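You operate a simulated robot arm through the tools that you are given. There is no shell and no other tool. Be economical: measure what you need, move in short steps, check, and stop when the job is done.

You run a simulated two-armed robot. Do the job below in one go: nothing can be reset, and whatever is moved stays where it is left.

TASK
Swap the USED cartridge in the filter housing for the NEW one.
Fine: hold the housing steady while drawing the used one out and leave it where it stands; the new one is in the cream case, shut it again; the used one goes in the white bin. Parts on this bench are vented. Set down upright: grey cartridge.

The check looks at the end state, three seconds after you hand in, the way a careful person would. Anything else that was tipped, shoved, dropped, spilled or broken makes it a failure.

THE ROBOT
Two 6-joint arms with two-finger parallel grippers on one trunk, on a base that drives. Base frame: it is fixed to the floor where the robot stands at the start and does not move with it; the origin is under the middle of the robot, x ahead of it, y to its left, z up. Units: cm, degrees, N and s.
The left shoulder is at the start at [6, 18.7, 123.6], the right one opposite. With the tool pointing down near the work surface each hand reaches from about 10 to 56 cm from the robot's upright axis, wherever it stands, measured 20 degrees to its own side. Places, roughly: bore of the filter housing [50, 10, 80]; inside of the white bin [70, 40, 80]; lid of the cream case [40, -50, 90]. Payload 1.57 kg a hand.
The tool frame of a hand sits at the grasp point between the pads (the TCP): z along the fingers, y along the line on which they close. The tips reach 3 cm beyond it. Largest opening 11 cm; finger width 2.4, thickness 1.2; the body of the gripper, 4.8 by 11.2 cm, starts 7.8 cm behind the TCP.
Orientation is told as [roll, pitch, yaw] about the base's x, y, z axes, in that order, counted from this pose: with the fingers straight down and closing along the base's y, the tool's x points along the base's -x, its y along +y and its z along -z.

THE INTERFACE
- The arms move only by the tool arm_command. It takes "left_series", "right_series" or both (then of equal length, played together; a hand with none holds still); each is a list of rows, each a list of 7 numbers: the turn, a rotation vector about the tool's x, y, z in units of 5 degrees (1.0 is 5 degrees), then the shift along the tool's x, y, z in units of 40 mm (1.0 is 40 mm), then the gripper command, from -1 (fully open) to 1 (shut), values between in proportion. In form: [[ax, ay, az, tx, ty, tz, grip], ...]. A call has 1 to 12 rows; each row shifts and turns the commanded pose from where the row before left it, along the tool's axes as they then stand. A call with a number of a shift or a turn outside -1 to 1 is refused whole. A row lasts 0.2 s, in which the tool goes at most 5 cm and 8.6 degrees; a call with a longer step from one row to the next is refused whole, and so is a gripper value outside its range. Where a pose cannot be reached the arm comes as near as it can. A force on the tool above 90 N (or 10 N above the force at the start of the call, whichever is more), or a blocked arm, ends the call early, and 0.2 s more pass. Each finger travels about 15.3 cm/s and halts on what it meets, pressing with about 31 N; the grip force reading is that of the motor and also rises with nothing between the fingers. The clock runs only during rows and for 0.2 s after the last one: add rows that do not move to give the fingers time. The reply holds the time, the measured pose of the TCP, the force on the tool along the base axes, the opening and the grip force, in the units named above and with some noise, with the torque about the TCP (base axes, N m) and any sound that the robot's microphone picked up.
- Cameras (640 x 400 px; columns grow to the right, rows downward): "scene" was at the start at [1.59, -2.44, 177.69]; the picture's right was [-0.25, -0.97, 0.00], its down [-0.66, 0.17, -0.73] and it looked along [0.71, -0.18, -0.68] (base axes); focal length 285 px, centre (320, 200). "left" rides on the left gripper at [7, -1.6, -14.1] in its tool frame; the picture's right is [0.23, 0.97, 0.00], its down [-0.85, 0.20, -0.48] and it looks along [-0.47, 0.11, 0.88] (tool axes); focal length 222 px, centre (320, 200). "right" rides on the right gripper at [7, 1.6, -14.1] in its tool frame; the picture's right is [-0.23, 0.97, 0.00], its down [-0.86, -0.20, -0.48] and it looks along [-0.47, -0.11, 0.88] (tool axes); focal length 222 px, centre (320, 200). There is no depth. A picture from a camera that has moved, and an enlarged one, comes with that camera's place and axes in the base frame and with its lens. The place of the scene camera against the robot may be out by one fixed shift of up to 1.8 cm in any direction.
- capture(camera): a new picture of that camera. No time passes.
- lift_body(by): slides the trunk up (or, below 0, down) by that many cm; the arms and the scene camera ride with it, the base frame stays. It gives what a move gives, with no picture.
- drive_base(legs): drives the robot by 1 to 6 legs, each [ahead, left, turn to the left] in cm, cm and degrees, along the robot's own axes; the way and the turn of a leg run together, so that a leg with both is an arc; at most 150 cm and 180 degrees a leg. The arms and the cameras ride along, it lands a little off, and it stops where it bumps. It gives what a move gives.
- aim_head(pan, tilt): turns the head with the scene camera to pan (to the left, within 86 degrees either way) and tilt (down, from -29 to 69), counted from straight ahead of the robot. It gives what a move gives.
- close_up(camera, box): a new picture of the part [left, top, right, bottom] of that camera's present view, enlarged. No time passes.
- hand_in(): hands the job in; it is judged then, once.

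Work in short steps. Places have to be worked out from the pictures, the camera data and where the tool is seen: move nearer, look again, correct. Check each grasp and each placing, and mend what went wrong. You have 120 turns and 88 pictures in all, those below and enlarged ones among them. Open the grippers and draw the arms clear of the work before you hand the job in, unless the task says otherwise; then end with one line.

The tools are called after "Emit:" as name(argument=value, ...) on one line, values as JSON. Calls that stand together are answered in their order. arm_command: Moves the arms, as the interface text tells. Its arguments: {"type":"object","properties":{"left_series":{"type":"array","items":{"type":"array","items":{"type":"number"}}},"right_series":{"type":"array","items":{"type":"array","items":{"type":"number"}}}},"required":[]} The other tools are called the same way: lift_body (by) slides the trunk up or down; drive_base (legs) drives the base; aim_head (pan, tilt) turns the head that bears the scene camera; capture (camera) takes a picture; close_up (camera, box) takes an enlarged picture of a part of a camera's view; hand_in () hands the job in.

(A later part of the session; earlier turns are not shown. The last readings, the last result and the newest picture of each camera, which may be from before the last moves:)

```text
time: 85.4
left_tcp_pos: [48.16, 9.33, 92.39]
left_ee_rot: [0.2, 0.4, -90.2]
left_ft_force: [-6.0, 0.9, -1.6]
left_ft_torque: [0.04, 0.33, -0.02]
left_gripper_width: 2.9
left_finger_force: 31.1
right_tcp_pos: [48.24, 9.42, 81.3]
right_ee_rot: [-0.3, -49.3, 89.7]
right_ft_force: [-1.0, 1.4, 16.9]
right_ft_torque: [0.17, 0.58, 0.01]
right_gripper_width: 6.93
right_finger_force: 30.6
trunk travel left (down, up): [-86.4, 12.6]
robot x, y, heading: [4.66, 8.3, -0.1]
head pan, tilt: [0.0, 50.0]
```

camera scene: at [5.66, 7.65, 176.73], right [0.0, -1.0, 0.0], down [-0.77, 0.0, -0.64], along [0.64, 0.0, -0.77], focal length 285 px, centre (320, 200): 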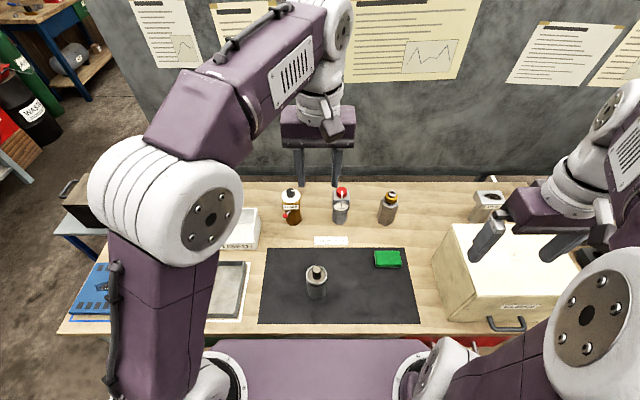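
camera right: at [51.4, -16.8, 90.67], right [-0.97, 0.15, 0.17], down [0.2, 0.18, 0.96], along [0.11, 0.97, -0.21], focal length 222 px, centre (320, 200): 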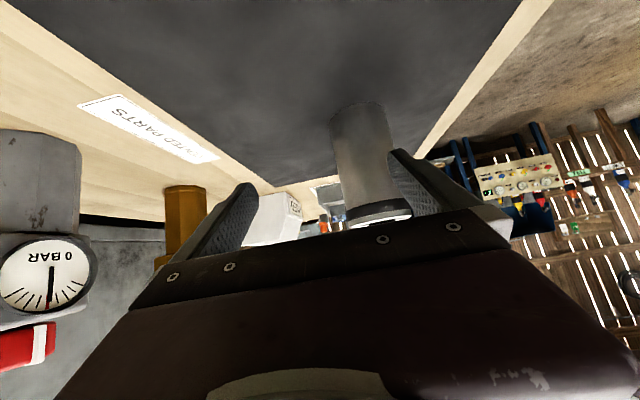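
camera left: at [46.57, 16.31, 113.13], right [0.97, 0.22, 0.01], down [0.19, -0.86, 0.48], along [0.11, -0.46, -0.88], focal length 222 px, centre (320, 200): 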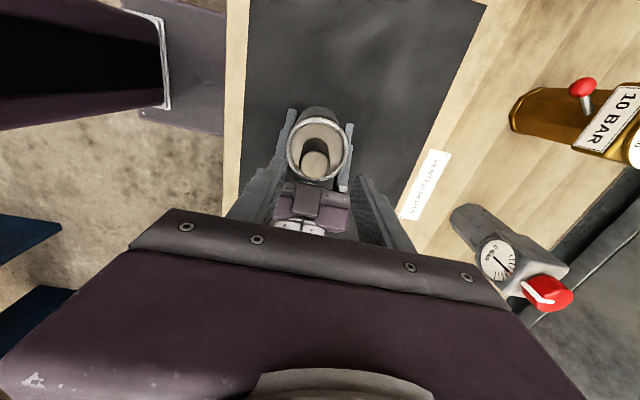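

Knob gripped (2.9 cm, 31 N). I'll draw straight up slowly while the right hand holds the housing.

Emit:
arm_command(left_series=[[0, 0, 0, 0, 0, -0.15, 0.9], [0, 0, 0, 0, 0, -0.2, 0.9], [0, 0, 0, 0, 0, -0.25, 0.9], [0, 0, 0, 0, 0, -0.25, 0.9], [0, 0, 0, 0, 0, -0.25, 0.9], [0, 0, 0, 0, 0, -0.25, 0.9]])

Emit:
close_up(camera="scene", box=[240, 210, 400, 310])

```text
time: 86.8
left_tcp_pos: [48.18, 9.25, 97.56]
left_ee_rot: [0.2, 0.4, -90.2]
left_ft_force: [-5.4, -0.9, -4.3]
left_ft_torque: [-0.03, 0.66, -0.02]
left_gripper_width: 2.91
left_finger_force: 31.2
right_tcp_pos: [48.22, 9.33, 81.3]
right_ee_rot: [-0.3, -49.3, 89.5]
right_ft_force: [3.0, 0.7, 21.0]
right_ft_torque: [-0.08, 0.48, 0.04]
right_gripper_width: 6.92
right_finger_force: 31.1
trunk travel left (down, up): [-86.4, 12.6]
robot x, y, heading: [4.27, 8.13, -0.0]
head pan, tilt: [0.0, 50.0]
```

```text
4.00 times, centred on (320, 260) of scene
camera zoom: at [5.45, 7.69, 176.74], right [0.0, -1.0, 0.0], down [-0.76, 0.0, -0.64], along [0.64, 0.0, -0.76], focal length 1140 px, centre (320, -40)
```

zoom: 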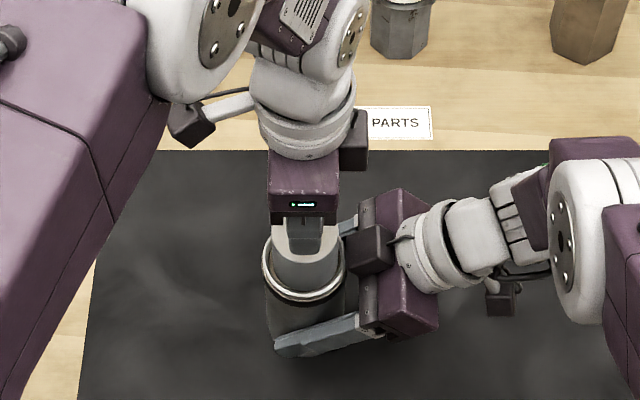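

The grey cartridge is coming out smoothly. I'll keep pulling until its bottom clears the rim.

Emit:
arm_command(left_series=[[0, 0, 0, 0, 0, -0.3, 0.9], [0, 0, 0, 0, 0, -0.3, 0.9], [0, 0, 0, 0, 0, -0.35, 0.9], [0, 0, 0, 0, 0, -0.35, 0.9], [0, 0, 0, 0, 0, -0.35, 0.9], [0, 0, 0, 0, 0, -0.35, 0.9], [0, 0, 0, 0, 0, -0.4, 0.9], [0, 0, 0, 0, 0, -0.4, 0.9], [0, 0, 0, 0, 0, -0.4, 0.9], [0, 0, 0, 0, 0, -0.4, 0.9]])

Emit:
close_up(camera="scene", box=[220, 170, 420, 330])

Emit:
capture(camera="right")

```text
time: 89.0
left_tcp_pos: [48.16, 9.12, 112.1]
left_ee_rot: [0.1, 0.4, -90.2]
left_ft_force: [-1.0, 0.4, -2.7]
left_ft_torque: [0.0, 0.03, 0.0]
left_gripper_width: 2.91
left_finger_force: 31.0
right_tcp_pos: [48.26, 9.29, 81.17]
right_ee_rot: [-0.3, -49.3, 89.6]
right_ft_force: [2.5, 0.6, 19.8]
right_ft_torque: [0.09, 0.46, -0.03]
right_gripper_width: 6.92
right_finger_force: 30.7
trunk travel left (down, up): [-86.4, 12.6]
robot x, y, heading: [4.73, 7.94, -0.1]
head pan, tilt: [0.0, 50.0]
```

```text
2.50 times, centred on (320, 250) of scene
camera zoom: at [5.52, 7.69, 176.74], right [0.0, -1.0, 0.0], down [-0.77, 0.0, -0.64], along [0.64, 0.0, -0.77], focal length 713 px, centre (320, 75)
```

zoom: 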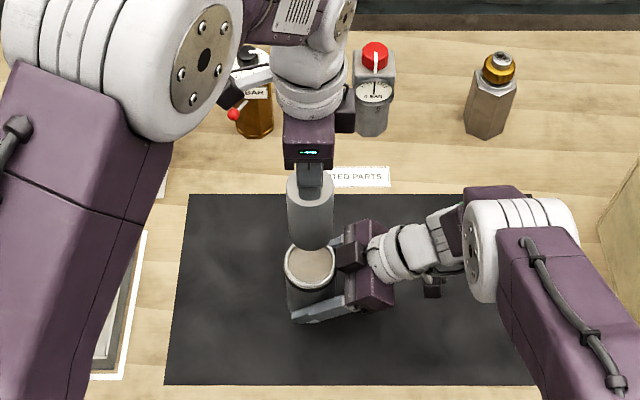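

```text
35 pictures are left
camera right: at [46.25, -5.91, 85.19], right [-0.97, 0.16, 0.17], down [0.2, 0.19, 0.96], along [0.12, 0.97, -0.22], focal length 222 px, centre (320, 200)
```

right: 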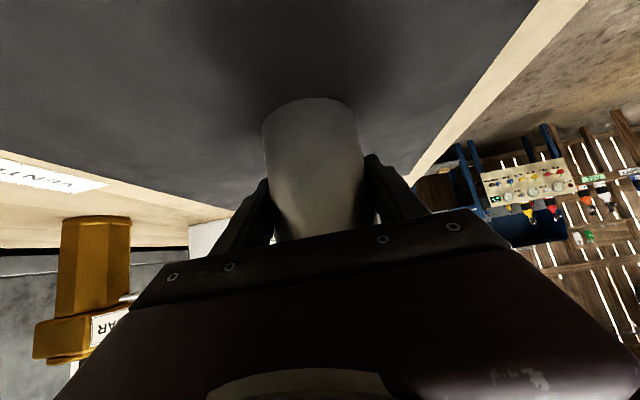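

The used grey cartridge is out (its length ≈ 12 cm) and the housing still stands. I'll release the housing with the right hand and retreat along the approach line.

Emit:
arm_command(right_series=[[0, 0, 0, 0, 0, 0, -0.4], [0, 0, 0, 0, 0, 0, -0.7], [0, 0, 0, 0, 0, 0, -1], [0, 0, 0, 0, 0, 0, -1], [0, 0, 0, 0, 0, -0.5, -1], [0, 0, 0, 0, 0, -0.8, -1], [0, 0, 0, 0, 0, -0.8, -1], [0, 0, 0, 0, 0, -0.8, -1], [0, 0, 0, 0, 0, -0.8, -1], [0, 0, 0, 0, 0, -0.8, -1]])

Emit:
arm_command(right_series=[[0, 0, 0, -0.238, 0, -0.9, -1], [0, 0, 0, -0.238, 0, -0.9, -1], [0, 0, 0, -0.238, 0, -0.9, -1], [0, 0, 0, -0.238, 0, -0.9, -1], [0, 0, 0, -0.238, 0, -0.9, -1], [0, 0, 0, -0.238, 0, -0.9, -1], [0, 0, 0, -0.238, 0, -0.9, -1]])

Emit:
close_up(camera="scene", box=[240, 230, 400, 330])

```text
time: 91.2
left_tcp_pos: [48.45, 9.13, 112.0]
left_ee_rot: [0.1, 0.2, -90.2]
left_ft_force: [-0.9, 0.3, -3.0]
left_ft_torque: [-0.03, -0.02, -0.01]
left_gripper_width: 2.9
left_finger_force: 31.0
right_tcp_pos: [48.07, -4.37, 92.86]
right_ee_rot: [0.0, -49.3, 89.4]
right_ft_force: [-0.1, 0.6, 0.1]
right_ft_torque: [0.0, 0.02, -0.02]
right_gripper_width: 10.99
right_finger_force: 0.0
trunk travel left (down, up): [-86.4, 12.6]
robot x, y, heading: [4.4, 7.55, 0.1]
head pan, tilt: [0.0, 50.0]
```

```text
time: 92.8
left_tcp_pos: [48.41, 9.07, 112.05]
left_ee_rot: [0.1, 0.3, -90.2]
left_ft_force: [-0.9, -0.1, -2.1]
left_ft_torque: [0.01, 0.05, 0.02]
left_gripper_width: 2.94
left_finger_force: 30.6
right_tcp_pos: [47.89, -19.13, 114.43]
right_ee_rot: [-0.1, -49.3, 89.4]
right_ft_force: [0.5, -0.8, 0.3]
right_ft_torque: [-0.01, -0.01, -0.01]
right_gripper_width: 10.99
right_finger_force: 0.1
trunk travel left (down, up): [-86.4, 12.6]
robot x, y, heading: [4.64, 8.17, -0.0]
head pan, tilt: [0.0, 50.0]
```

```text
4.00 times, centred on (320, 280) of scene
camera zoom: at [5.72, 7.63, 176.73], right [0.0, -1.0, 0.0], down [-0.77, 0.0, -0.64], along [0.64, 0.0, -0.77], focal length 1140 px, centre (320, -120)
```

zoom: 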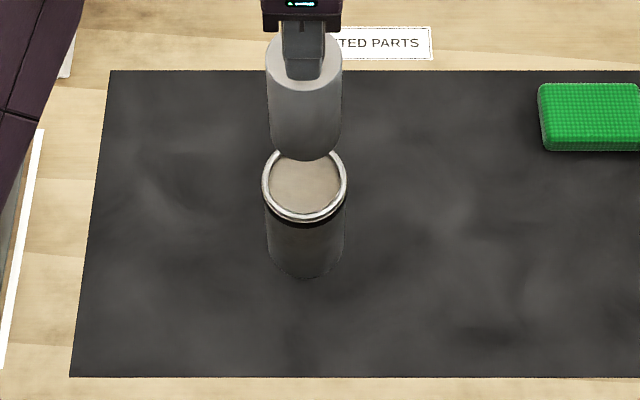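

Housing is where it began, now empty. I'll carry the cartridge left: drive 15 cm left, staying high.

Emit:
drive_base(legs=[[0, 15, 0]])

Emit:
aim_head(pan=10, tilt=45)

Emit:
capture(camera="scene")

Emit:
capture(camera="left")

```text
time: 94.2
left_tcp_pos: [48.38, 23.98, 112.21]
left_ee_rot: [0.1, 0.4, -90.2]
left_ft_force: [-0.5, -0.1, -2.1]
left_ft_torque: [0.01, 0.01, 0.0]
left_gripper_width: 2.91
left_finger_force: 31.0
right_tcp_pos: [48.03, -4.48, 114.36]
right_ee_rot: [-0.1, -49.4, 89.5]
right_ft_force: [0.5, -0.4, -0.2]
right_ft_torque: [0.06, 0.0, 0.0]
right_gripper_width: 11.0
right_finger_force: 0.2
trunk travel left (down, up): [-86.4, 12.6]
robot x, y, heading: [4.14, 22.92, 0.1]
head pan, tilt: [0.0, 50.0]
```

```text
time: 94.9
left_tcp_pos: [48.49, 24.2, 111.98]
left_ee_rot: [0.0, 0.4, -90.2]
left_ft_force: [0.8, 0.9, -1.4]
left_ft_torque: [-0.01, -0.01, -0.01]
left_gripper_width: 2.91
left_finger_force: 30.9
right_tcp_pos: [47.93, -4.04, 114.34]
right_ee_rot: [-0.1, -49.2, 89.4]
right_ft_force: [-0.3, -0.2, 0.3]
right_ft_torque: [0.01, -0.03, -0.01]
right_gripper_width: 11.0
right_finger_force: 0.0
trunk travel left (down, up): [-86.4, 12.6]
robot x, y, heading: [4.61, 22.78, 0.3]
head pan, tilt: [10.0, 45.0]
```

```text
33 pictures are left
camera scene: at [6.09, 24.12, 177.42], right [0.17, -0.98, 0.0], down [-0.7, -0.12, -0.71], along [0.7, 0.12, -0.71], focal length 285 px, centre (320, 200)
```

scene: 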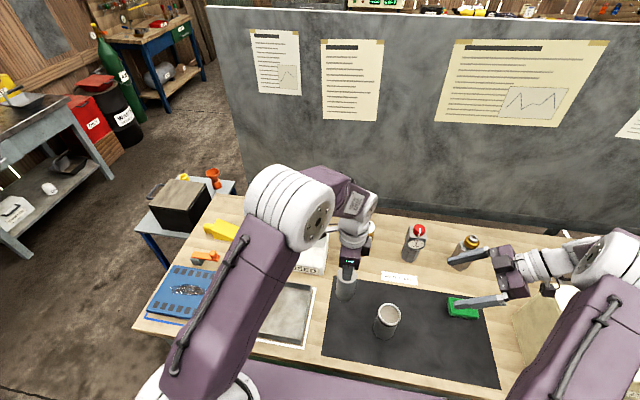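

```text
32 pictures are left
camera left: at [46.73, 31.04, 126.14], right [0.97, 0.22, 0.0], down [0.2, -0.86, 0.47], along [0.11, -0.46, -0.88], focal length 222 px, centre (320, 200)
```

left: 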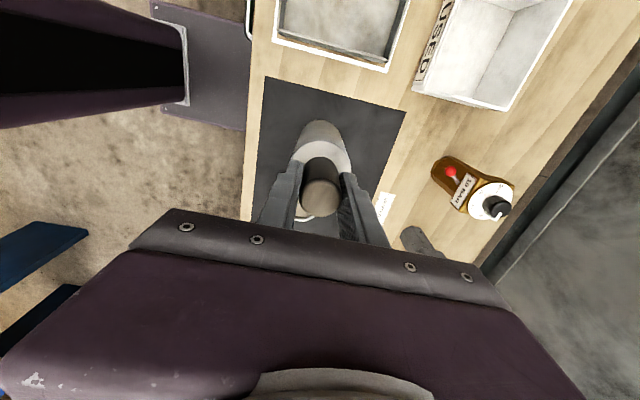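

Bin rim spans x ≈ 62–78 with its right wall at y ≈ 33.5; a drawer handle limits how far I can drive ahead (~2 cm). I'll move the cartridge to y = 40, raise it a little, lower the trunk 8 cm for more reach, and go 2 cm ahead.

Emit:
arm_command(left_series=[[0, 0, 0, 0.9, 0, -0.37, 0.9], [0, 0, 0, 0.9, 0, -0.37, 0.9], [0, 0, 0, 0.9, 0, -0.37, 0.9], [0, 0, 0, 0.9, 0, -0.37, 0.9], [0, 0, 0, 0.35, 0, 0, 0.9]])

Emit:
lift_body(by=-8)

Emit:
drive_base(legs=[[2, 0, 0]])

Emit:
capture(camera="left")

```text
time: 96.1
left_tcp_pos: [48.46, 40.01, 118.0]
left_ee_rot: [0.1, 0.3, -90.2]
left_ft_force: [-0.6, 0.3, -1.8]
left_ft_torque: [0.0, -0.02, 0.03]
left_gripper_width: 2.91
left_finger_force: 31.7
right_tcp_pos: [47.89, -3.98, 114.37]
right_ee_rot: [0.0, -49.2, 89.3]
right_ft_force: [0.1, 0.2, 0.1]
right_ft_torque: [0.0, 0.02, -0.02]
right_gripper_width: 11.0
right_finger_force: 0.0
trunk travel left (down, up): [-86.4, 12.6]
robot x, y, heading: [4.68, 23.05, 0.3]
head pan, tilt: [10.0, 45.0]
```

```text
time: 97.3
left_tcp_pos: [48.48, 40.03, 109.94]
left_ee_rot: [0.2, 0.4, -90.2]
left_ft_force: [0.9, -0.3, -2.6]
left_ft_torque: [-0.02, -0.04, 0.0]
left_gripper_width: 2.92
left_finger_force: 30.6
right_tcp_pos: [47.83, -4.04, 106.4]
right_ee_rot: [-0.1, -49.3, 89.4]
right_ft_force: [0.3, -0.2, -0.3]
right_ft_torque: [0.02, 0.01, 0.01]
right_gripper_width: 10.97
right_finger_force: 0.2
trunk travel left (down, up): [-78.4, 20.6]
robot x, y, heading: [4.45, 23.08, 0.2]
head pan, tilt: [10.0, 45.0]
```

```text
time: 98.1
left_tcp_pos: [49.93, 39.97, 110.25]
left_ee_rot: [0.4, 0.3, -90.2]
left_ft_force: [-0.4, -0.3, -1.8]
left_ft_torque: [0.0, -0.03, -0.02]
left_gripper_width: 2.93
left_finger_force: 31.0
right_tcp_pos: [49.38, -4.12, 106.68]
right_ee_rot: [-0.5, -49.3, 89.7]
right_ft_force: [-0.3, -0.6, 0.7]
right_ft_torque: [-0.07, -0.01, -0.03]
right_gripper_width: 10.98
right_finger_force: 0.0
trunk travel left (down, up): [-78.4, 20.6]
robot x, y, heading: [6.25, 23.34, -0.0]
head pan, tilt: [10.0, 45.0]
```

```text
31 pictures are left
camera left: at [48.24, 46.81, 124.37], right [0.97, 0.22, 0.01], down [0.19, -0.86, 0.48], along [0.11, -0.46, -0.88], focal length 222 px, centre (320, 200)
```

left: 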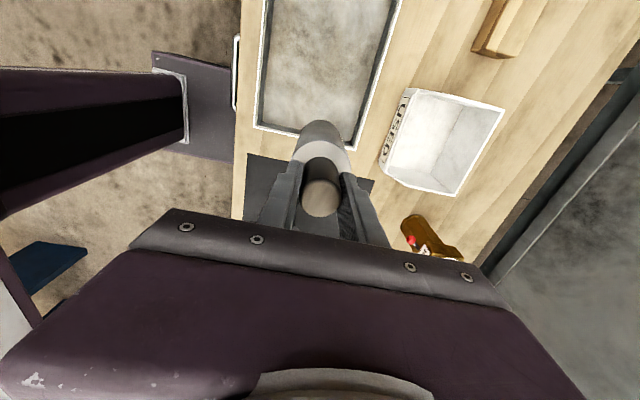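

Bin rim ≈ x 63.5–79.5, y 34–49. I'll move the cartridge forward ~18 cm to x ≈ 68 at this height.

Emit:
arm_command(left_series=[[0, 0, 0, 0.06, 0.75, 0, 0.9], [0, 0, 0, 0.06, 0.75, 0, 0.9], [0, 0, 0, 0.06, 0.75, 0, 0.9], [0, 0, 0, 0.06, 0.75, 0, 0.9], [0, 0, 0, 0.06, 0.75, 0, 0.9], [0, 0, 0, 0, 0.75, 0, 0.9]])

Emit:
capture(camera="left")

```text
time: 99.5
left_tcp_pos: [65.92, 41.21, 109.6]
left_ee_rot: [-0.1, 0.3, -90.1]
left_ft_force: [0.5, -0.3, -1.2]
left_ft_torque: [0.01, 0.01, -0.01]
left_gripper_width: 2.89
left_finger_force: 31.2
left hand out of reach, approached as far as the arm can: row 6
right_tcp_pos: [49.92, -4.03, 106.27]
right_ee_rot: [-0.1, -49.3, 89.4]
right_ft_force: [-0.6, 0.3, 0.4]
right_ft_torque: [0.0, 0.0, 0.0]
right_gripper_width: 10.99
right_finger_force: 0.0
trunk travel left (down, up): [-78.4, 20.6]
robot x, y, heading: [6.64, 22.77, 0.4]
head pan, tilt: [10.0, 45.0]
```

```text
30 pictures are left
camera left: at [64.28, 48.01, 123.79], right [0.97, 0.22, 0.0], down [0.2, -0.86, 0.47], along [0.11, -0.46, -0.88], focal length 222 px, centre (320, 200)
```

left: 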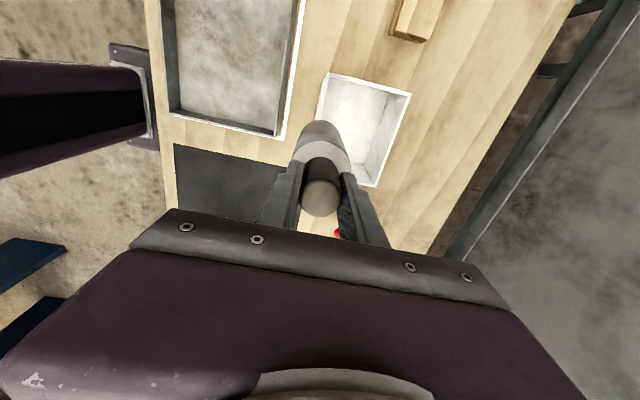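

Vertical reach ends just short (x 65.9). I'll tip the tool 8° so the bottom leads forward and descend partway, where reach grows. It will rock back upright on the bin floor when released.

Emit:
arm_command(left_series=[[-0.8, 0, 0, 0, 0, 0, 0.9], [-0.8, 0, 0, 0, 0, 0, 0.9], [0, 0, 0, 0, 0.1375, 0.725, 0.9], [0, 0, 0, 0, 0.1375, 0.725, 0.9]])

Emit:
capture(camera="left")

Emit:
close_up(camera="scene", box=[220, 150, 420, 310])

```text
time: 100.5
left_tcp_pos: [68.22, 41.11, 104.18]
left_ee_rot: [8.2, 0.3, -90.1]
left_ft_force: [-0.1, -0.2, -2.3]
left_ft_torque: [0.0, 0.02, 0.02]
left_gripper_width: 2.92
left_finger_force: 31.3
left hand out of reach, approached as far as the arm can: row 1
right_tcp_pos: [50.08, -4.05, 106.27]
right_ee_rot: [0.0, -49.2, 89.3]
right_ft_force: [0.4, -0.8, -0.5]
right_ft_torque: [0.0, 0.02, 0.01]
right_gripper_width: 11.01
right_finger_force: 0.1
trunk travel left (down, up): [-78.4, 20.6]
robot x, y, heading: [6.5, 23.16, 0.3]
head pan, tilt: [10.0, 45.0]
```

```text
29 pictures are left
camera left: at [64.65, 48.02, 117.89], right [0.96, 0.22, 0.14], down [0.13, -0.86, 0.5], along [0.23, -0.46, -0.86], focal length 222 px, centre (320, 200)
```

left: 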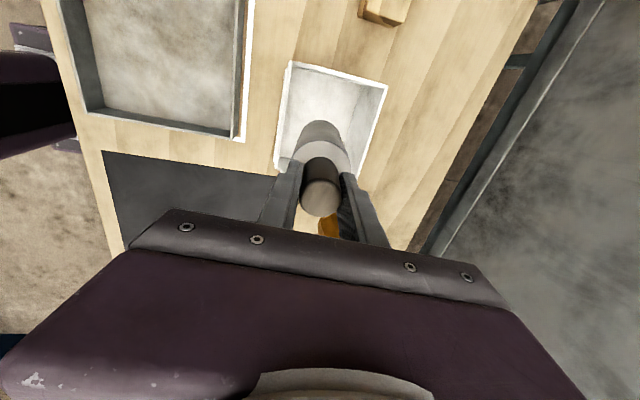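

```text
2.50 times, centred on (320, 230) of scene
camera zoom: at [8.32, 24.14, 169.42], right [0.17, -0.98, 0.0], down [-0.7, -0.12, -0.71], along [0.69, 0.12, -0.71], focal length 713 px, centre (320, 125)
```

zoom: 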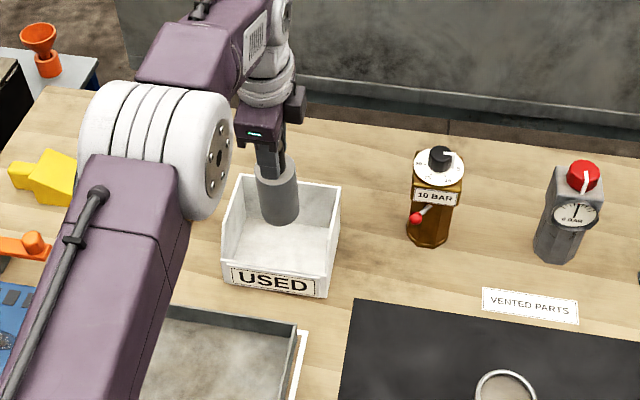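

Cartridge is over the bin. I'll descend 9 cm.

Emit:
arm_command(left_series=[[0, 0, 0, 0, -0.1, 0.743, 0.9], [0, 0, 0, 0, -0.1, 0.743, 0.9], [0, 0, 0, 0, -0.1, 0.743, 0.9], [0, 0, 0, 0, 0, 0, 0.9]])

Emit:
close_up(camera="scene", box=[270, 170, 370, 250])

```text
time: 101.5
left_tcp_pos: [68.27, 41.15, 95.14]
left_ee_rot: [8.1, 0.3, -90.2]
left_ft_force: [0.2, 0.5, -2.0]
left_ft_torque: [0.01, 0.03, 0.01]
left_gripper_width: 2.88
left_finger_force: 31.0
right_tcp_pos: [49.84, -4.23, 106.36]
right_ee_rot: [0.0, -49.4, 89.4]
right_ft_force: [-0.4, 0.8, -1.0]
right_ft_torque: [-0.06, 0.03, 0.0]
right_gripper_width: 11.01
right_finger_force: 0.1
trunk travel left (down, up): [-78.4, 20.6]
robot x, y, heading: [6.48, 23.37, -0.0]
head pan, tilt: [10.0, 45.0]
```

```text
5.00 times, centred on (320, 210) of scene
camera zoom: at [8.1, 24.09, 169.42], right [0.17, -0.98, 0.0], down [-0.7, -0.12, -0.71], along [0.7, 0.12, -0.71], focal length 1426 px, centre (320, 150)
```

zoom: 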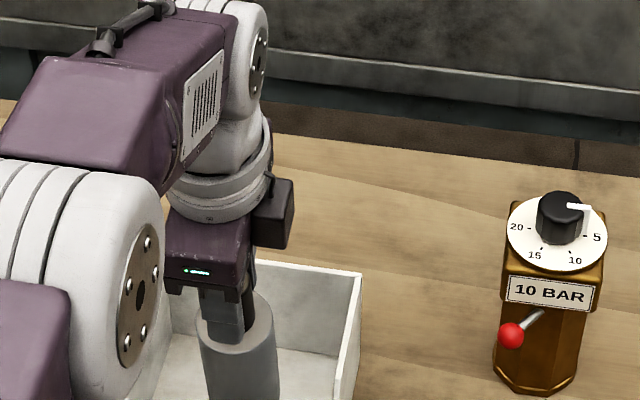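

Still free. I'll lower in small steps until the force shows touchdown.

Emit:
arm_command(left_series=[[0, 0, 0, 0, -0.015, 0.1, 0.9], [0, 0, 0, 0, -0.015, 0.1, 0.9], [0, 0, 0, 0, -0.015, 0.1, 0.9], [0, 0, 0, 0, -0.015, 0.1, 0.9]])

```text
time: 102.5
left_tcp_pos: [68.2, 41.19, 93.54]
left_ee_rot: [8.1, 0.3, -90.2]
left_ft_force: [-0.6, 0.2, -2.6]
left_ft_torque: [-0.02, 0.0, 0.06]
left_gripper_width: 2.91
left_finger_force: 31.0
right_tcp_pos: [49.8, -4.04, 106.42]
right_ee_rot: [0.1, -49.3, 89.4]
right_ft_force: [0.4, 0.4, -0.3]
right_ft_torque: [-0.01, 0.01, -0.01]
right_gripper_width: 10.97
right_finger_force: 0.0
trunk travel left (down, up): [-78.4, 20.6]
robot x, y, heading: [6.55, 22.99, -0.2]
head pan, tilt: [10.0, 45.0]
```

No contact yet (load still −2.6 N). A little further.

Emit:
arm_command(left_series=[[0, 0, 0, 0, -0.01, 0.07, 0.9], [0, 0, 0, 0, -0.01, 0.07, 0.9], [0, 0, 0, 0, -0.01, 0.07, 0.9]])

```text
time: 103.3
left_tcp_pos: [68.05, 41.23, 92.83]
left_ee_rot: [8.2, 0.3, -90.2]
left_ft_force: [0.2, 0.0, -2.5]
left_ft_torque: [-0.01, 0.05, -0.02]
left_gripper_width: 2.87
left_finger_force: 30.5
right_tcp_pos: [49.91, -4.02, 106.32]
right_ee_rot: [0.0, -49.2, 89.4]
right_ft_force: [-0.4, 0.4, 0.3]
right_ft_torque: [-0.01, 0.0, -0.01]
right_gripper_width: 11.01
right_finger_force: 0.1
trunk travel left (down, up): [-78.4, 20.6]
robot x, y, heading: [6.29, 23.58, -0.1]
head pan, tilt: [10.0, 45.0]
```

Emit:
arm_command(left_series=[[0, 0, 0, 0, -0.01, 0.07, 0.9], [0, 0, 0, 0, -0.01, 0.07, 0.9], [0, 0, 0, 0, -0.01, 0.07, 0.9]])

```text
time: 104.1
left_tcp_pos: [68.02, 41.18, 92.32]
left_ee_rot: [8.6, 0.3, -90.1]
left_ft_force: [-2.0, 3.1, 20.6]
left_ft_torque: [0.21, 0.28, 0.0]
left_gripper_width: 2.92
left_finger_force: 31.4
right_tcp_pos: [49.59, -4.23, 106.51]
right_ee_rot: [-0.3, -49.2, 89.6]
right_ft_force: [0.5, -0.2, -0.2]
right_ft_torque: [-0.04, 0.01, -0.03]
right_gripper_width: 11.01
right_finger_force: 0.1
trunk travel left (down, up): [-78.4, 20.6]
robot x, y, heading: [6.23, 23.07, 0.2]
head pan, tilt: [10.0, 45.0]
```

Touchdown (20 N). I'll open slowly so it settles upright.

Emit:
arm_command(left_series=[[0, 0, 0, 0, 0, -0.04, 0.9], [0, 0, 0, 0, 0, 0, 0.46], [0, 0, 0, 0, 0, 0, 0.42], [0, 0, 0, 0, 0, 0, 0.38], [0, 0, 0, 0, 0, 0, 0.34], [0, 0, 0, 0, 0, 0, 0.28], [0, 0, 0, 0, 0, 0, 0.2], [0, 0, 0, 0, 0, 0, 0.1], [0, 0, 0, 0, 0, 0, 0], [0, 0, 0, 0, 0, 0, -0.1]])

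Emit:
capture(camera="left")

```text
time: 106.3
left_tcp_pos: [68.14, 41.26, 91.99]
left_ee_rot: [8.2, 0.3, -90.2]
left_ft_force: [0.9, -0.7, 0.5]
left_ft_torque: [0.03, -0.01, -0.01]
left_gripper_width: 6.09
left_finger_force: 0.1
right_tcp_pos: [49.96, -4.08, 106.37]
right_ee_rot: [-0.1, -49.3, 89.5]
right_ft_force: [0.1, 1.5, 0.2]
right_ft_torque: [-0.01, 0.01, -0.01]
right_gripper_width: 11.0
right_finger_force: 0.1
trunk travel left (down, up): [-78.4, 20.6]
robot x, y, heading: [6.3, 23.17, -0.0]
head pan, tilt: [10.0, 45.0]
```

```text
26 pictures are left
camera left: at [64.54, 48.08, 105.82], right [0.96, 0.22, 0.14], down [0.13, -0.86, 0.5], along [0.23, -0.46, -0.86], focal length 222 px, centre (320, 200)
```

left: 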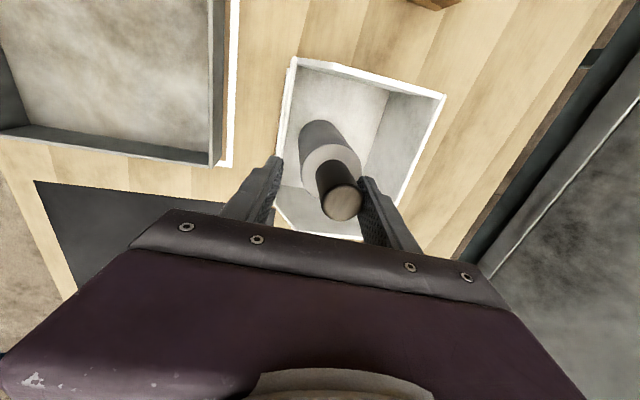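

The cartridge stands upright in the bin. I'll open a bit more and rise straight up, then draw the hand back.

Emit:
arm_command(left_series=[[0, 0, 0, 0, 0, 0, -0.3], [0, 0, 0, 0, 0.06, -0.4, -0.3], [0, 0, 0, 0, 0.12, -0.85, -0.3], [0, 0, 0, 0, 0.12, -0.85, -0.3], [0, 0, 0, 0, 0.12, -0.85, -0.3], [0, 0, 0, 0, -0.3, -0.85, -0.3], [0.8, 0, 0, 0, -0.5, 0, -0.3], [0.8, 0, 0, 0, -0.9, 0, -0.3], [0, 0, 0, 0, -0.9, 0, -0.3], [0, 0, 0, 0, -0.9, 0, -0.3], [0, 0, 0, 0, -0.9, 0, -0.3]])

Emit:
close_up(camera="scene", box=[220, 150, 420, 310])

```text
time: 108.7
left_tcp_pos: [49.89, 41.23, 106.65]
left_ee_rot: [0.2, 0.2, -90.2]
left_ft_force: [0.2, 0.2, -0.1]
left_ft_torque: [-0.01, -0.04, -0.02]
left_gripper_width: 7.14
left_finger_force: 0.1
right_tcp_pos: [49.83, -4.13, 106.4]
right_ee_rot: [-0.2, -49.3, 89.3]
right_ft_force: [-0.7, -0.1, 1.5]
right_ft_torque: [0.0, 0.03, -0.01]
right_gripper_width: 10.99
right_finger_force: 0.0
trunk travel left (down, up): [-78.4, 20.6]
robot x, y, heading: [6.5, 23.03, -0.1]
head pan, tilt: [10.0, 45.0]
```

```text
2.50 times, centred on (320, 230) of scene
camera zoom: at [7.88, 24.07, 169.43], right [0.17, -0.98, 0.0], down [-0.7, -0.12, -0.71], along [0.7, 0.12, -0.71], focal length 713 px, centre (320, 125)
```

zoom: 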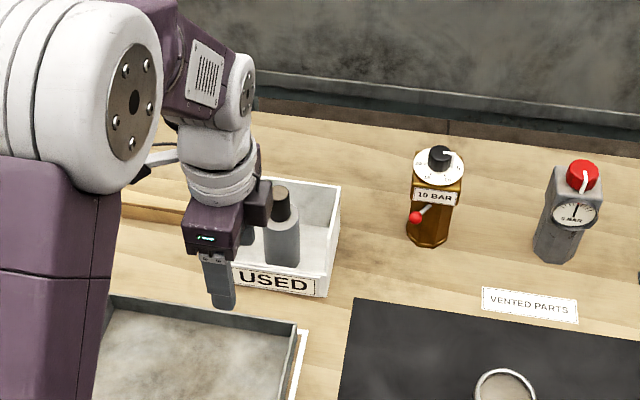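

The used cartridge stands upright in the USED bin. Now the case: I'll raise the trunk back, back off, drive to the right with hands high, and look at the case.

Emit:
lift_body(by=8)

Emit:
drive_base(legs=[[-8, 0, 0], [0, -66, 0]])

Emit:
aim_head(pan=-8, tilt=52)

Emit:
capture(camera="scene")

```text
time: 109.8
left_tcp_pos: [49.91, 41.32, 114.67]
left_ee_rot: [0.3, 0.4, -90.3]
left_ft_force: [0.0, -0.3, -0.4]
left_ft_torque: [0.02, -0.03, 0.02]
left_gripper_width: 7.17
left_finger_force: 0.1
right_tcp_pos: [49.87, -4.06, 114.33]
right_ee_rot: [0.0, -49.3, 89.4]
right_ft_force: [0.4, 0.1, -0.4]
right_ft_torque: [0.0, 0.01, -0.03]
right_gripper_width: 10.99
right_finger_force: 0.0
trunk travel left (down, up): [-86.4, 12.6]
robot x, y, heading: [6.36, 23.05, -0.2]
head pan, tilt: [10.0, 45.0]
```

```text
time: 114.2
left_tcp_pos: [42.05, -25.06, 114.67]
left_ee_rot: [0.1, 0.2, -90.2]
left_ft_force: [0.0, 0.8, -0.4]
left_ft_torque: [0.01, 0.02, 0.03]
left_gripper_width: 7.13
left_finger_force: 0.0
right_tcp_pos: [41.78, -70.39, 114.49]
right_ee_rot: [-0.1, -49.2, 89.3]
right_ft_force: [-1.3, 0.8, -0.6]
right_ft_torque: [0.0, 0.02, -0.02]
right_gripper_width: 10.98
right_finger_force: 0.0
trunk travel left (down, up): [-86.4, 12.6]
robot x, y, heading: [-1.77, -43.18, 0.0]
head pan, tilt: [10.0, 45.0]
```

```text
time: 115.0
left_tcp_pos: [42.03, -25.08, 114.7]
left_ee_rot: [0.1, 0.2, -90.2]
left_ft_force: [-0.2, 0.7, -0.4]
left_ft_torque: [-0.04, -0.03, 0.0]
left_gripper_width: 7.16
left_finger_force: 0.0
right_tcp_pos: [41.91, -70.58, 114.38]
right_ee_rot: [0.0, -49.3, 89.3]
right_ft_force: [0.0, -0.3, -1.0]
right_ft_torque: [0.01, -0.01, 0.01]
right_gripper_width: 11.0
right_finger_force: 0.0
trunk travel left (down, up): [-86.4, 12.6]
robot x, y, heading: [-1.42, -43.24, 0.3]
head pan, tilt: [-8.0, 52.0]
```

```text
24 pictures are left
camera scene: at [-0.52, -44.74, 176.47], right [-0.14, -0.99, 0.0], down [-0.78, 0.11, -0.62], along [0.61, -0.09, -0.79], focal length 285 px, centre (320, 200)
```

scene: 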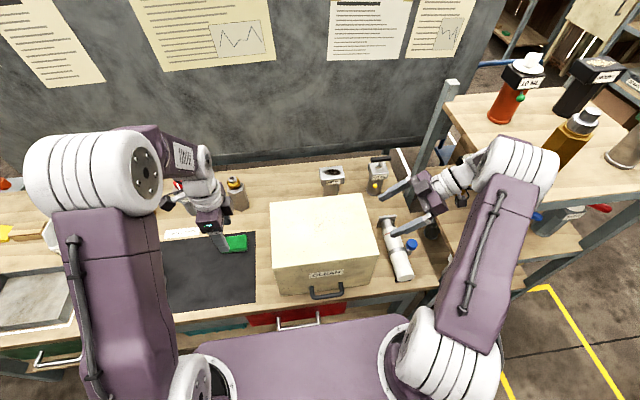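

I'll zoom in on the case.

Emit:
close_up(camera="scene", box=[255, 180, 395, 310])

```text
3.08 times, centred on (325, 245) of scene
camera zoom: at [-0.52, -44.74, 176.47], right [-0.14, -0.99, 0.0], down [-0.78, 0.11, -0.62], along [0.61, -0.09, -0.79], focal length 877 px, centre (305, 62)
```

zoom: 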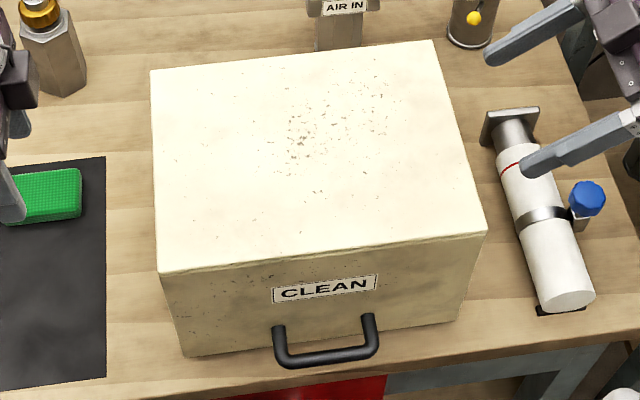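

The case is about 20 cm high (top z ≈ 96, x ≈ 37–60, y ≈ −36…−68), with the handle low on the front. I need to see where the lid seam is.

Emit:
close_up(camera="scene", box=[285, 250, 385, 305])

```text
6.40 times, centred on (335, 278) of scene
camera zoom: at [-0.52, -44.74, 176.47], right [-0.14, -0.99, 0.0], down [-0.78, 0.11, -0.62], along [0.61, -0.09, -0.79], focal length 1825 px, centre (224, -296)
```

zoom: 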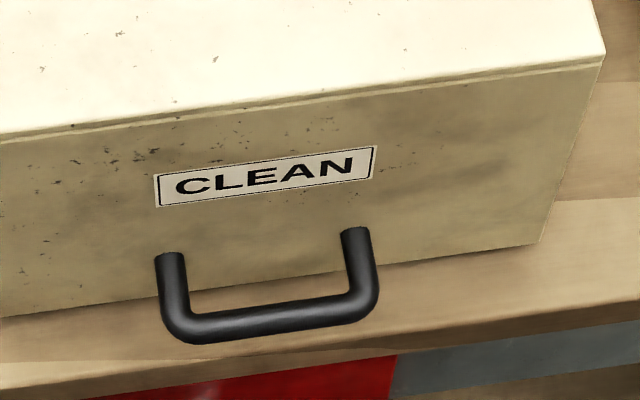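

The handle sits low on the front and the seam is just under the top, so I want a flatter look at the front. I'll back away and lower the trunk, since the scene camera rides on it.

Emit:
drive_base(legs=[[-30, 0, 0]])

Emit:
lift_body(by=-55)

Emit:
aim_head(pan=-8, tilt=24)

Emit:
capture(camera="scene")

```text
time: 117.0
left_tcp_pos: [12.52, -25.14, 114.59]
left_ee_rot: [-0.1, 0.2, -90.3]
left_ft_force: [-0.1, -0.2, -0.9]
left_ft_torque: [0.02, 0.02, 0.0]
left_gripper_width: 7.14
left_finger_force: 0.0
right_tcp_pos: [12.22, -70.52, 114.25]
right_ee_rot: [0.1, -49.3, 89.1]
right_ft_force: [-0.2, 0.8, -0.2]
right_ft_torque: [0.04, 0.02, 0.02]
right_gripper_width: 11.0
right_finger_force: 0.0
trunk travel left (down, up): [-86.4, 12.6]
robot x, y, heading: [-30.85, -42.7, -0.2]
head pan, tilt: [-8.0, 52.0]
```

```text
refused: -55 is not a number from -40 to 40
```

```text
time: 118.0
left_tcp_pos: [12.33, -25.11, 114.67]
left_ee_rot: [0.0, 0.3, -90.3]
left_ft_force: [-1.0, 0.0, -0.6]
left_ft_torque: [-0.01, 0.0, 0.04]
left_gripper_width: 7.11
left_finger_force: 0.0
right_tcp_pos: [12.04, -70.52, 114.3]
right_ee_rot: [-0.1, -49.2, 89.3]
right_ft_force: [-0.6, -0.1, -0.1]
right_ft_torque: [0.01, 0.01, -0.02]
right_gripper_width: 11.03
right_finger_force: 0.2
trunk travel left (down, up): [-86.4, 12.6]
robot x, y, heading: [-31.3, -43.17, 0.1]
head pan, tilt: [-8.0, 24.0]
```

```text
21 pictures are left
camera scene: at [-28.62, -44.89, 180.64], right [-0.14, -0.99, 0.0], down [-0.4, 0.06, -0.91], along [0.9, -0.13, -0.41], focal length 285 px, centre (320, 200)
```

scene: 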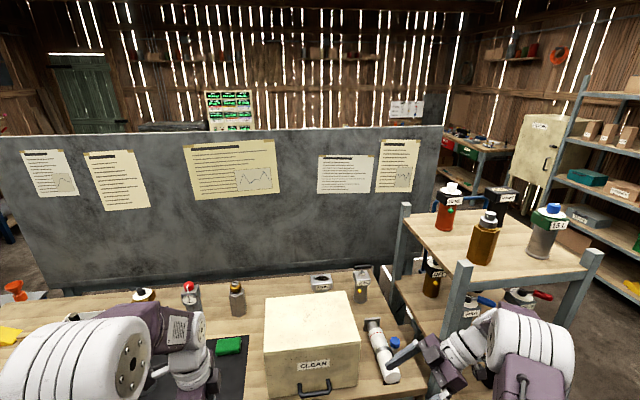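

I'll lower in a 40 cm step (arms are clear of the bench) and take a zoomed look.

Emit:
lift_body(by=-40)

Emit:
close_up(camera="scene", box=[240, 180, 400, 300])

```text
time: 121.8
left_tcp_pos: [12.29, -25.1, 74.6]
left_ee_rot: [0.1, 0.3, -90.3]
left_ft_force: [0.2, -0.2, 0.8]
left_ft_torque: [-0.02, -0.01, 0.01]
left_gripper_width: 7.13
left_finger_force: 0.1
right_tcp_pos: [12.05, -70.54, 74.5]
right_ee_rot: [-0.1, -49.3, 89.3]
right_ft_force: [-0.5, 0.1, 0.3]
right_ft_torque: [0.03, 0.0, 0.02]
right_gripper_width: 11.01
right_finger_force: 0.1
trunk travel left (down, up): [-46.4, 52.6]
robot x, y, heading: [-30.94, -43.38, -0.2]
head pan, tilt: [-8.0, 24.0]
```

```text
3.33 times, centred on (320, 240) of scene
camera zoom: at [-28.55, -44.89, 140.65], right [-0.14, -0.99, 0.0], down [-0.4, 0.06, -0.91], along [0.9, -0.13, -0.41], focal length 950 px, centre (320, 67)
```

zoom: 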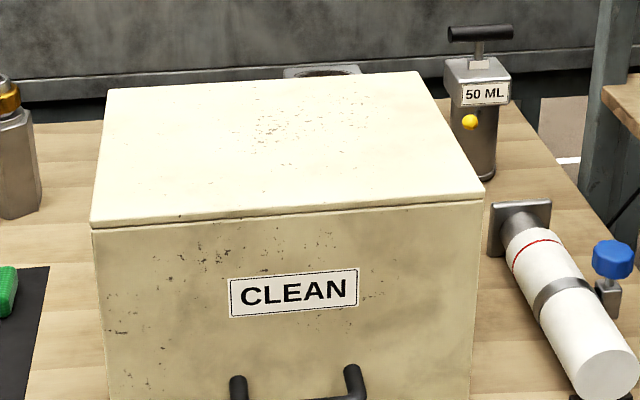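

The lid is a thin plate (~1.3 cm) overhanging the body by a few mm; top z ≈ 98.5, front-left corner ≈ (38, −36), back edge x ≈ 62. I'll lift it by its left edge with the left hand pointing −y (rolling as it opens) and use the right hand, vertical, to pick. First raise the trunk and reorient both hands in free space.

Emit:
lift_body(by=40)

Emit:
arm_command(left_series=[[0.924, -0.924, -0.924, 0, 0, 0, 0], [0.924, -0.924, -0.924, 0, 0, 0, 0], [0.924, -0.924, -0.924, 0, 0, 0, 0], [0.924, -0.924, -0.924, 0, 0, 0, 0], [0.924, -0.924, -0.924, 0, 0, 0, 0], [0.924, -0.924, -0.924, 0, 0, 0, 0], [0.924, -0.924, -0.924, 0, 0, 0, 0], [0.924, -0.924, -0.924, 0, 0, 0, 0]], right_series=[[0, 1, 0, 0, 0, 0, -1], [0, 1, 0, 0, 0, 0, -1], [0, 1, 0, 0, 0, 0, -1], [0, 1, 0, 0, 0, 0, -1], [0, 1, 0, 0, 0, 0, -1], [0, 1, 0, 0, 0, 0, -1], [0, 1, 0, 0, 0, 0, -1], [0, 1, 0, 0, 0, 0, -1]])

Emit:
arm_command(left_series=[[0.924, -0.924, -0.924, 0, 0, 0, 0], [0.924, -0.924, -0.924, 0, 0, 0, 0], [0.924, -0.924, -0.924, 0, 0, 0, 0], [0.924, -0.924, -0.924, 0, 0, 0, 0], [0.924, -0.924, -0.924, 0, 0, 0, 0], [0.924, -0.924, -0.924, 0, 0, 0, 0], [0.924, -0.924, -0.924, 0, 0, 0, 0]], right_series=[[0, 1, 0, 0, 0, 0, -1], [0, 0.9, 0, 0, 0, 0, -1], [0, 0, 0, 0, 0, 0, -1], [0, 0, 0, 0, 0, 0, -1], [0, 0, 0, 0, 0, 0, -1], [0, 0, 0, 0, 0, 0, -1], [0, 0, 0, 0, 0, 0, -1]])

```text
time: 125.6
left_tcp_pos: [12.38, -25.21, 114.64]
left_ee_rot: [0.1, 0.2, -90.3]
left_ft_force: [0.3, -0.4, 0.5]
left_ft_torque: [0.03, -0.05, 0.01]
left_gripper_width: 7.15
left_finger_force: 0.0
right_tcp_pos: [12.02, -70.43, 114.23]
right_ee_rot: [-0.2, -49.3, 89.2]
right_ft_force: [-0.4, -0.2, -0.2]
right_ft_torque: [-0.02, -0.01, 0.01]
right_gripper_width: 11.01
right_finger_force: 0.1
trunk travel left (down, up): [-86.4, 12.6]
robot x, y, heading: [-31.61, -43.17, 0.1]
head pan, tilt: [-8.0, 24.0]
```

```text
time: 127.4
left_tcp_pos: [12.32, -25.06, 114.69]
left_ee_rot: [-48.3, -19.3, -41.7]
left_ft_force: [-0.5, 1.1, 0.7]
left_ft_torque: [-0.01, -0.02, 0.0]
left_gripper_width: 5.49
left_finger_force: 0.0
right_tcp_pos: [12.15, -70.36, 114.48]
right_ee_rot: [-0.1, -9.1, 89.2]
right_ft_force: [0.3, -1.0, 0.7]
right_ft_torque: [-0.04, -0.01, 0.01]
right_gripper_width: 11.0
right_finger_force: 0.0
trunk travel left (down, up): [-86.4, 12.6]
robot x, y, heading: [-31.18, -43.39, -0.3]
head pan, tilt: [-8.0, 24.0]
```

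```text
time: 129.0
left_tcp_pos: [12.33, -25.04, 114.69]
left_ee_rot: [-89.9, -0.1, -0.1]
left_ft_force: [-0.6, 0.3, 1.2]
left_ft_torque: [0.0, 0.0, 0.01]
left_gripper_width: 5.5
left_finger_force: 0.1
right_tcp_pos: [12.02, -70.52, 114.46]
right_ee_rot: [-0.1, 0.4, 89.1]
right_ft_force: [0.3, 0.3, 0.3]
right_ft_torque: [-0.01, 0.01, -0.02]
right_gripper_width: 10.99
right_finger_force: 0.2
trunk travel left (down, up): [-86.4, 12.6]
robot x, y, heading: [-31.46, -42.89, 0.0]
head pan, tilt: [-8.0, 24.0]
```

Both hands are oriented. I'll bring the right hand inward, then drive up to the case (staying clear of the shelf on the right).

Emit:
arm_command(right_series=[[0, 0, 0, -0.85, 0, 0, -1], [0, 0, 0, -0.85, 0, 0, -1], [0, 0, 0, -0.85, 0, 0, -1], [0, 0, 0, -0.85, 0, -0.5, -1], [0, 0, 0, 0, 0, -0.9, -1], [0, 0, 0, 0, 0, -0.9, -1]])

Emit:
drive_base(legs=[[0, -5, 0], [33, 0, 0]])

Emit:
capture(camera="left")

```text
time: 130.4
left_tcp_pos: [12.37, -25.06, 114.68]
left_ee_rot: [-89.7, -0.1, -0.3]
left_ft_force: [0.0, -1.2, -0.2]
left_ft_torque: [-0.01, -0.02, 0.05]
left_gripper_width: 5.5
left_finger_force: 0.1
right_tcp_pos: [12.12, -56.79, 123.63]
right_ee_rot: [-0.1, 0.1, 89.2]
right_ft_force: [0.6, 0.0, -0.7]
right_ft_torque: [-0.01, 0.01, 0.01]
right_gripper_width: 11.0
right_finger_force: 0.1
trunk travel left (down, up): [-86.4, 12.6]
robot x, y, heading: [-31.39, -42.96, 0.1]
head pan, tilt: [-8.0, 24.0]
```

```text
time: 133.1
left_tcp_pos: [45.26, -30.08, 114.68]
left_ee_rot: [-89.8, -0.1, -0.2]
left_ft_force: [-0.3, -0.5, 0.7]
left_ft_torque: [0.02, 0.0, -0.01]
left_gripper_width: 5.49
left_finger_force: 0.1
right_tcp_pos: [45.04, -61.79, 123.6]
right_ee_rot: [-0.2, 0.3, 89.2]
right_ft_force: [-0.2, 0.0, 0.4]
right_ft_torque: [0.0, 0.01, -0.03]
right_gripper_width: 10.98
right_finger_force: 0.1
trunk travel left (down, up): [-86.4, 12.6]
robot x, y, heading: [0.8, -48.15, 0.0]
head pan, tilt: [-8.0, 24.0]
```

```text
19 pictures are left
camera left: at [38.17, -16.0, 116.37], right [-0.22, 0.01, -0.97], down [0.86, 0.48, -0.19], along [0.46, -0.88, -0.11], focal length 222 px, centre (320, 200)
```

left: 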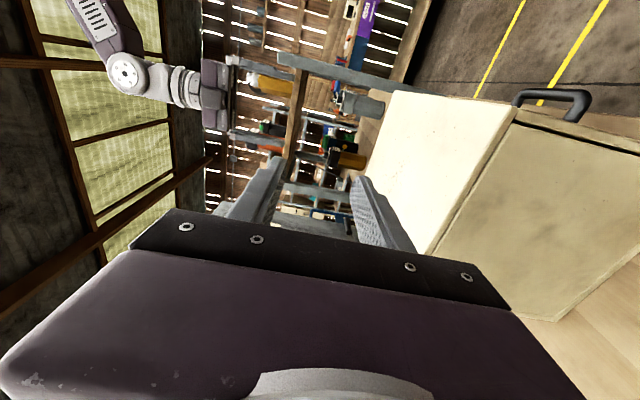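

The lid's left edge shows clearly, top z ≈ 100. I'll lower the left hand level with the lid edge at x ≈ 43, tips 3 cm short of it, and check.

Emit:
arm_command(left_series=[[0, 0, 0, 0.144, 0.9625, 0, 0.2], [0, 0, 0, 0.144, 0.9625, 0, 0.2], [0, 0, 0, 0.144, 0.9625, 0, 0.2], [0, 0, 0, 0.144, 0.9625, 0, 0.2]])

Emit:
close_up(camera="left", box=[240, 60, 480, 240])

```text
time: 134.1
left_tcp_pos: [42.35, -30.37, 99.66]
left_ee_rot: [-89.7, 0.0, -0.3]
left_ft_force: [0.4, -0.5, -0.8]
left_ft_torque: [-0.01, -0.01, -0.01]
left_gripper_width: 4.38
left_finger_force: 0.0
left hand out of reach, approached as far as the arm can: row 4
right_tcp_pos: [45.21, -61.84, 123.52]
right_ee_rot: [-0.2, 0.2, 89.2]
right_ft_force: [0.5, -0.1, 0.2]
right_ft_torque: [0.01, -0.02, 0.0]
right_gripper_width: 10.99
right_finger_force: 0.1
trunk travel left (down, up): [-86.4, 12.6]
robot x, y, heading: [1.55, -48.41, -0.1]
head pan, tilt: [-8.0, 24.0]
```

```text
2.22 times, centred on (360, 150) of left
camera zoom: at [35.36, -16.23, 101.31], right [-0.23, 0.0, -0.97], down [0.86, 0.48, -0.2], along [0.46, -0.88, -0.11], focal length 494 px, centre (231, 311)
```

zoom: 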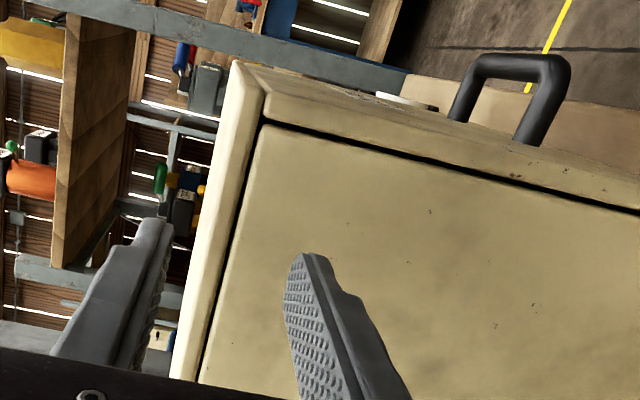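

Very useful: the lid is L-shaped — top plate plus front panel carrying the handle, hinged at the back top edge. So I lift by the handle (bar along y at ≈ (33, −52, 79.5)). I'll use the right hand (closing along x) with a slight forward pitch. First move the left hand up, drive back 18 cm and pitch the right tool.

Emit:
arm_command(left_series=[[0, 0, 0, 0, 0, -0.9, 0.2], [0, 0, 0, 0, -0.9, -0.3, 0.2], [0, 0, 0, 0, -0.9, 0, 0.2], [0, 0, 0, 0, -0.9, 0, 0.2], [0, 0, 0, 0, -0.5, 0, 0.2]])

Emit:
drive_base(legs=[[-18, 0, 0]])

Emit:
arm_command(right_series=[[1, 0, 0, 0, 0, 0, -0.3], [1, 0, 0, 0, 0, 0, -0.3], [1, 0, 0, 0, 0, 0, -0.3], [1, 0, 0, 0, 0, 0, -0.3]])

Emit:
arm_command(right_series=[[0, 0, 0, -0.264, 0.253, 0.889, -0.3], [0, 0, 0, -0.264, 0.253, 0.889, -0.3], [0, 0, 0, -0.264, 0.253, 0.889, -0.3], [0, 0, 0, -0.264, 0.253, 0.889, -0.3], [0, 0, 0, -0.264, 0.253, 0.889, -0.3], [0, 0, 0, -0.264, 0.253, 0.889, -0.3], [0, 0, 0, -0.264, 0.253, 0.889, -0.3]])

Emit:
capture(camera="right")

```text
time: 135.3
left_tcp_pos: [41.39, -26.45, 113.2]
left_ee_rot: [-89.7, -0.1, -0.3]
left_ft_force: [-0.3, 0.9, -0.6]
left_ft_torque: [-0.03, 0.02, -0.04]
left_gripper_width: 4.39
left_finger_force: 0.1
left hand out of reach, approached as far as the arm can: row 1
right_tcp_pos: [45.18, -62.02, 123.52]
right_ee_rot: [-0.1, 0.2, 89.2]
right_ft_force: [-0.1, -0.2, 0.6]
right_ft_torque: [0.01, -0.01, -0.01]
right_gripper_width: 10.97
right_finger_force: 0.0
trunk travel left (down, up): [-86.4, 12.6]
robot x, y, heading: [1.76, -48.77, 0.0]
head pan, tilt: [-8.0, 24.0]
```

```text
time: 136.8
left_tcp_pos: [24.01, -26.3, 113.23]
left_ee_rot: [-89.7, 0.1, -0.5]
left_ft_force: [0.8, 0.4, -0.9]
left_ft_torque: [-0.01, -0.01, -0.06]
left_gripper_width: 4.41
left_finger_force: 0.2
right_tcp_pos: [27.7, -61.88, 123.33]
right_ee_rot: [0.1, 0.1, 89.0]
right_ft_force: [1.4, 0.5, 0.3]
right_ft_torque: [-0.03, 0.03, -0.01]
right_gripper_width: 11.0
right_finger_force: 0.0
trunk travel left (down, up): [-86.4, 12.6]
robot x, y, heading: [-16.35, -48.62, -0.5]
head pan, tilt: [-8.0, 24.0]
```

```text
time: 137.8
left_tcp_pos: [23.64, -26.38, 113.32]
left_ee_rot: [-89.7, -0.1, -0.5]
left_ft_force: [0.5, 0.4, -0.4]
left_ft_torque: [0.01, 0.0, 0.01]
left_gripper_width: 4.41
left_finger_force: 0.0
right_tcp_pos: [27.21, -61.96, 123.55]
right_ee_rot: [-20.1, 0.2, 89.0]
right_ft_force: [0.4, 0.9, 0.8]
right_ft_torque: [0.01, -0.01, 0.05]
right_gripper_width: 7.14
right_finger_force: 0.0
trunk travel left (down, up): [-86.4, 12.6]
robot x, y, heading: [-16.06, -48.28, -0.2]
head pan, tilt: [-8.0, 24.0]
```

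```text
time: 139.4
left_tcp_pos: [23.73, -26.29, 113.18]
left_ee_rot: [-89.8, -0.1, -0.4]
left_ft_force: [0.2, -0.5, -0.2]
left_ft_torque: [-0.02, -0.02, -0.02]
left_gripper_width: 4.42
left_finger_force: 0.1
right_tcp_pos: [29.42, -54.56, 97.46]
right_ee_rot: [-20.1, 0.2, 89.0]
right_ft_force: [-0.1, 0.4, -0.5]
right_ft_torque: [0.02, -0.02, 0.0]
right_gripper_width: 7.16
right_finger_force: 0.0
trunk travel left (down, up): [-86.4, 12.6]
robot x, y, heading: [-15.94, -47.89, -0.5]
head pan, tilt: [-8.0, 24.0]
```

```text
17 pictures are left
camera right: at [22.77, -61.38, 110.26], right [-0.91, 0.24, -0.33], down [0.04, 0.86, 0.51], along [0.41, 0.46, -0.79], focal length 222 px, centre (320, 200)
```

right: 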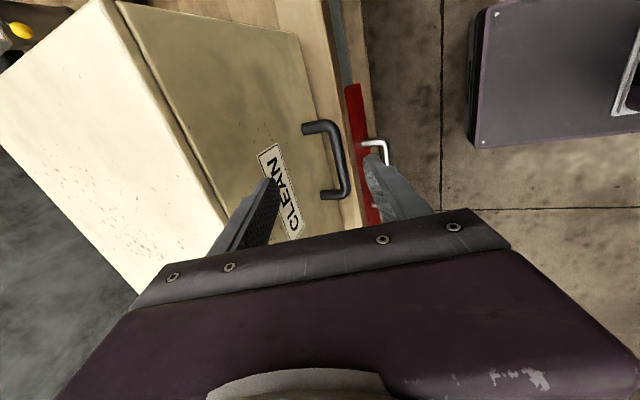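

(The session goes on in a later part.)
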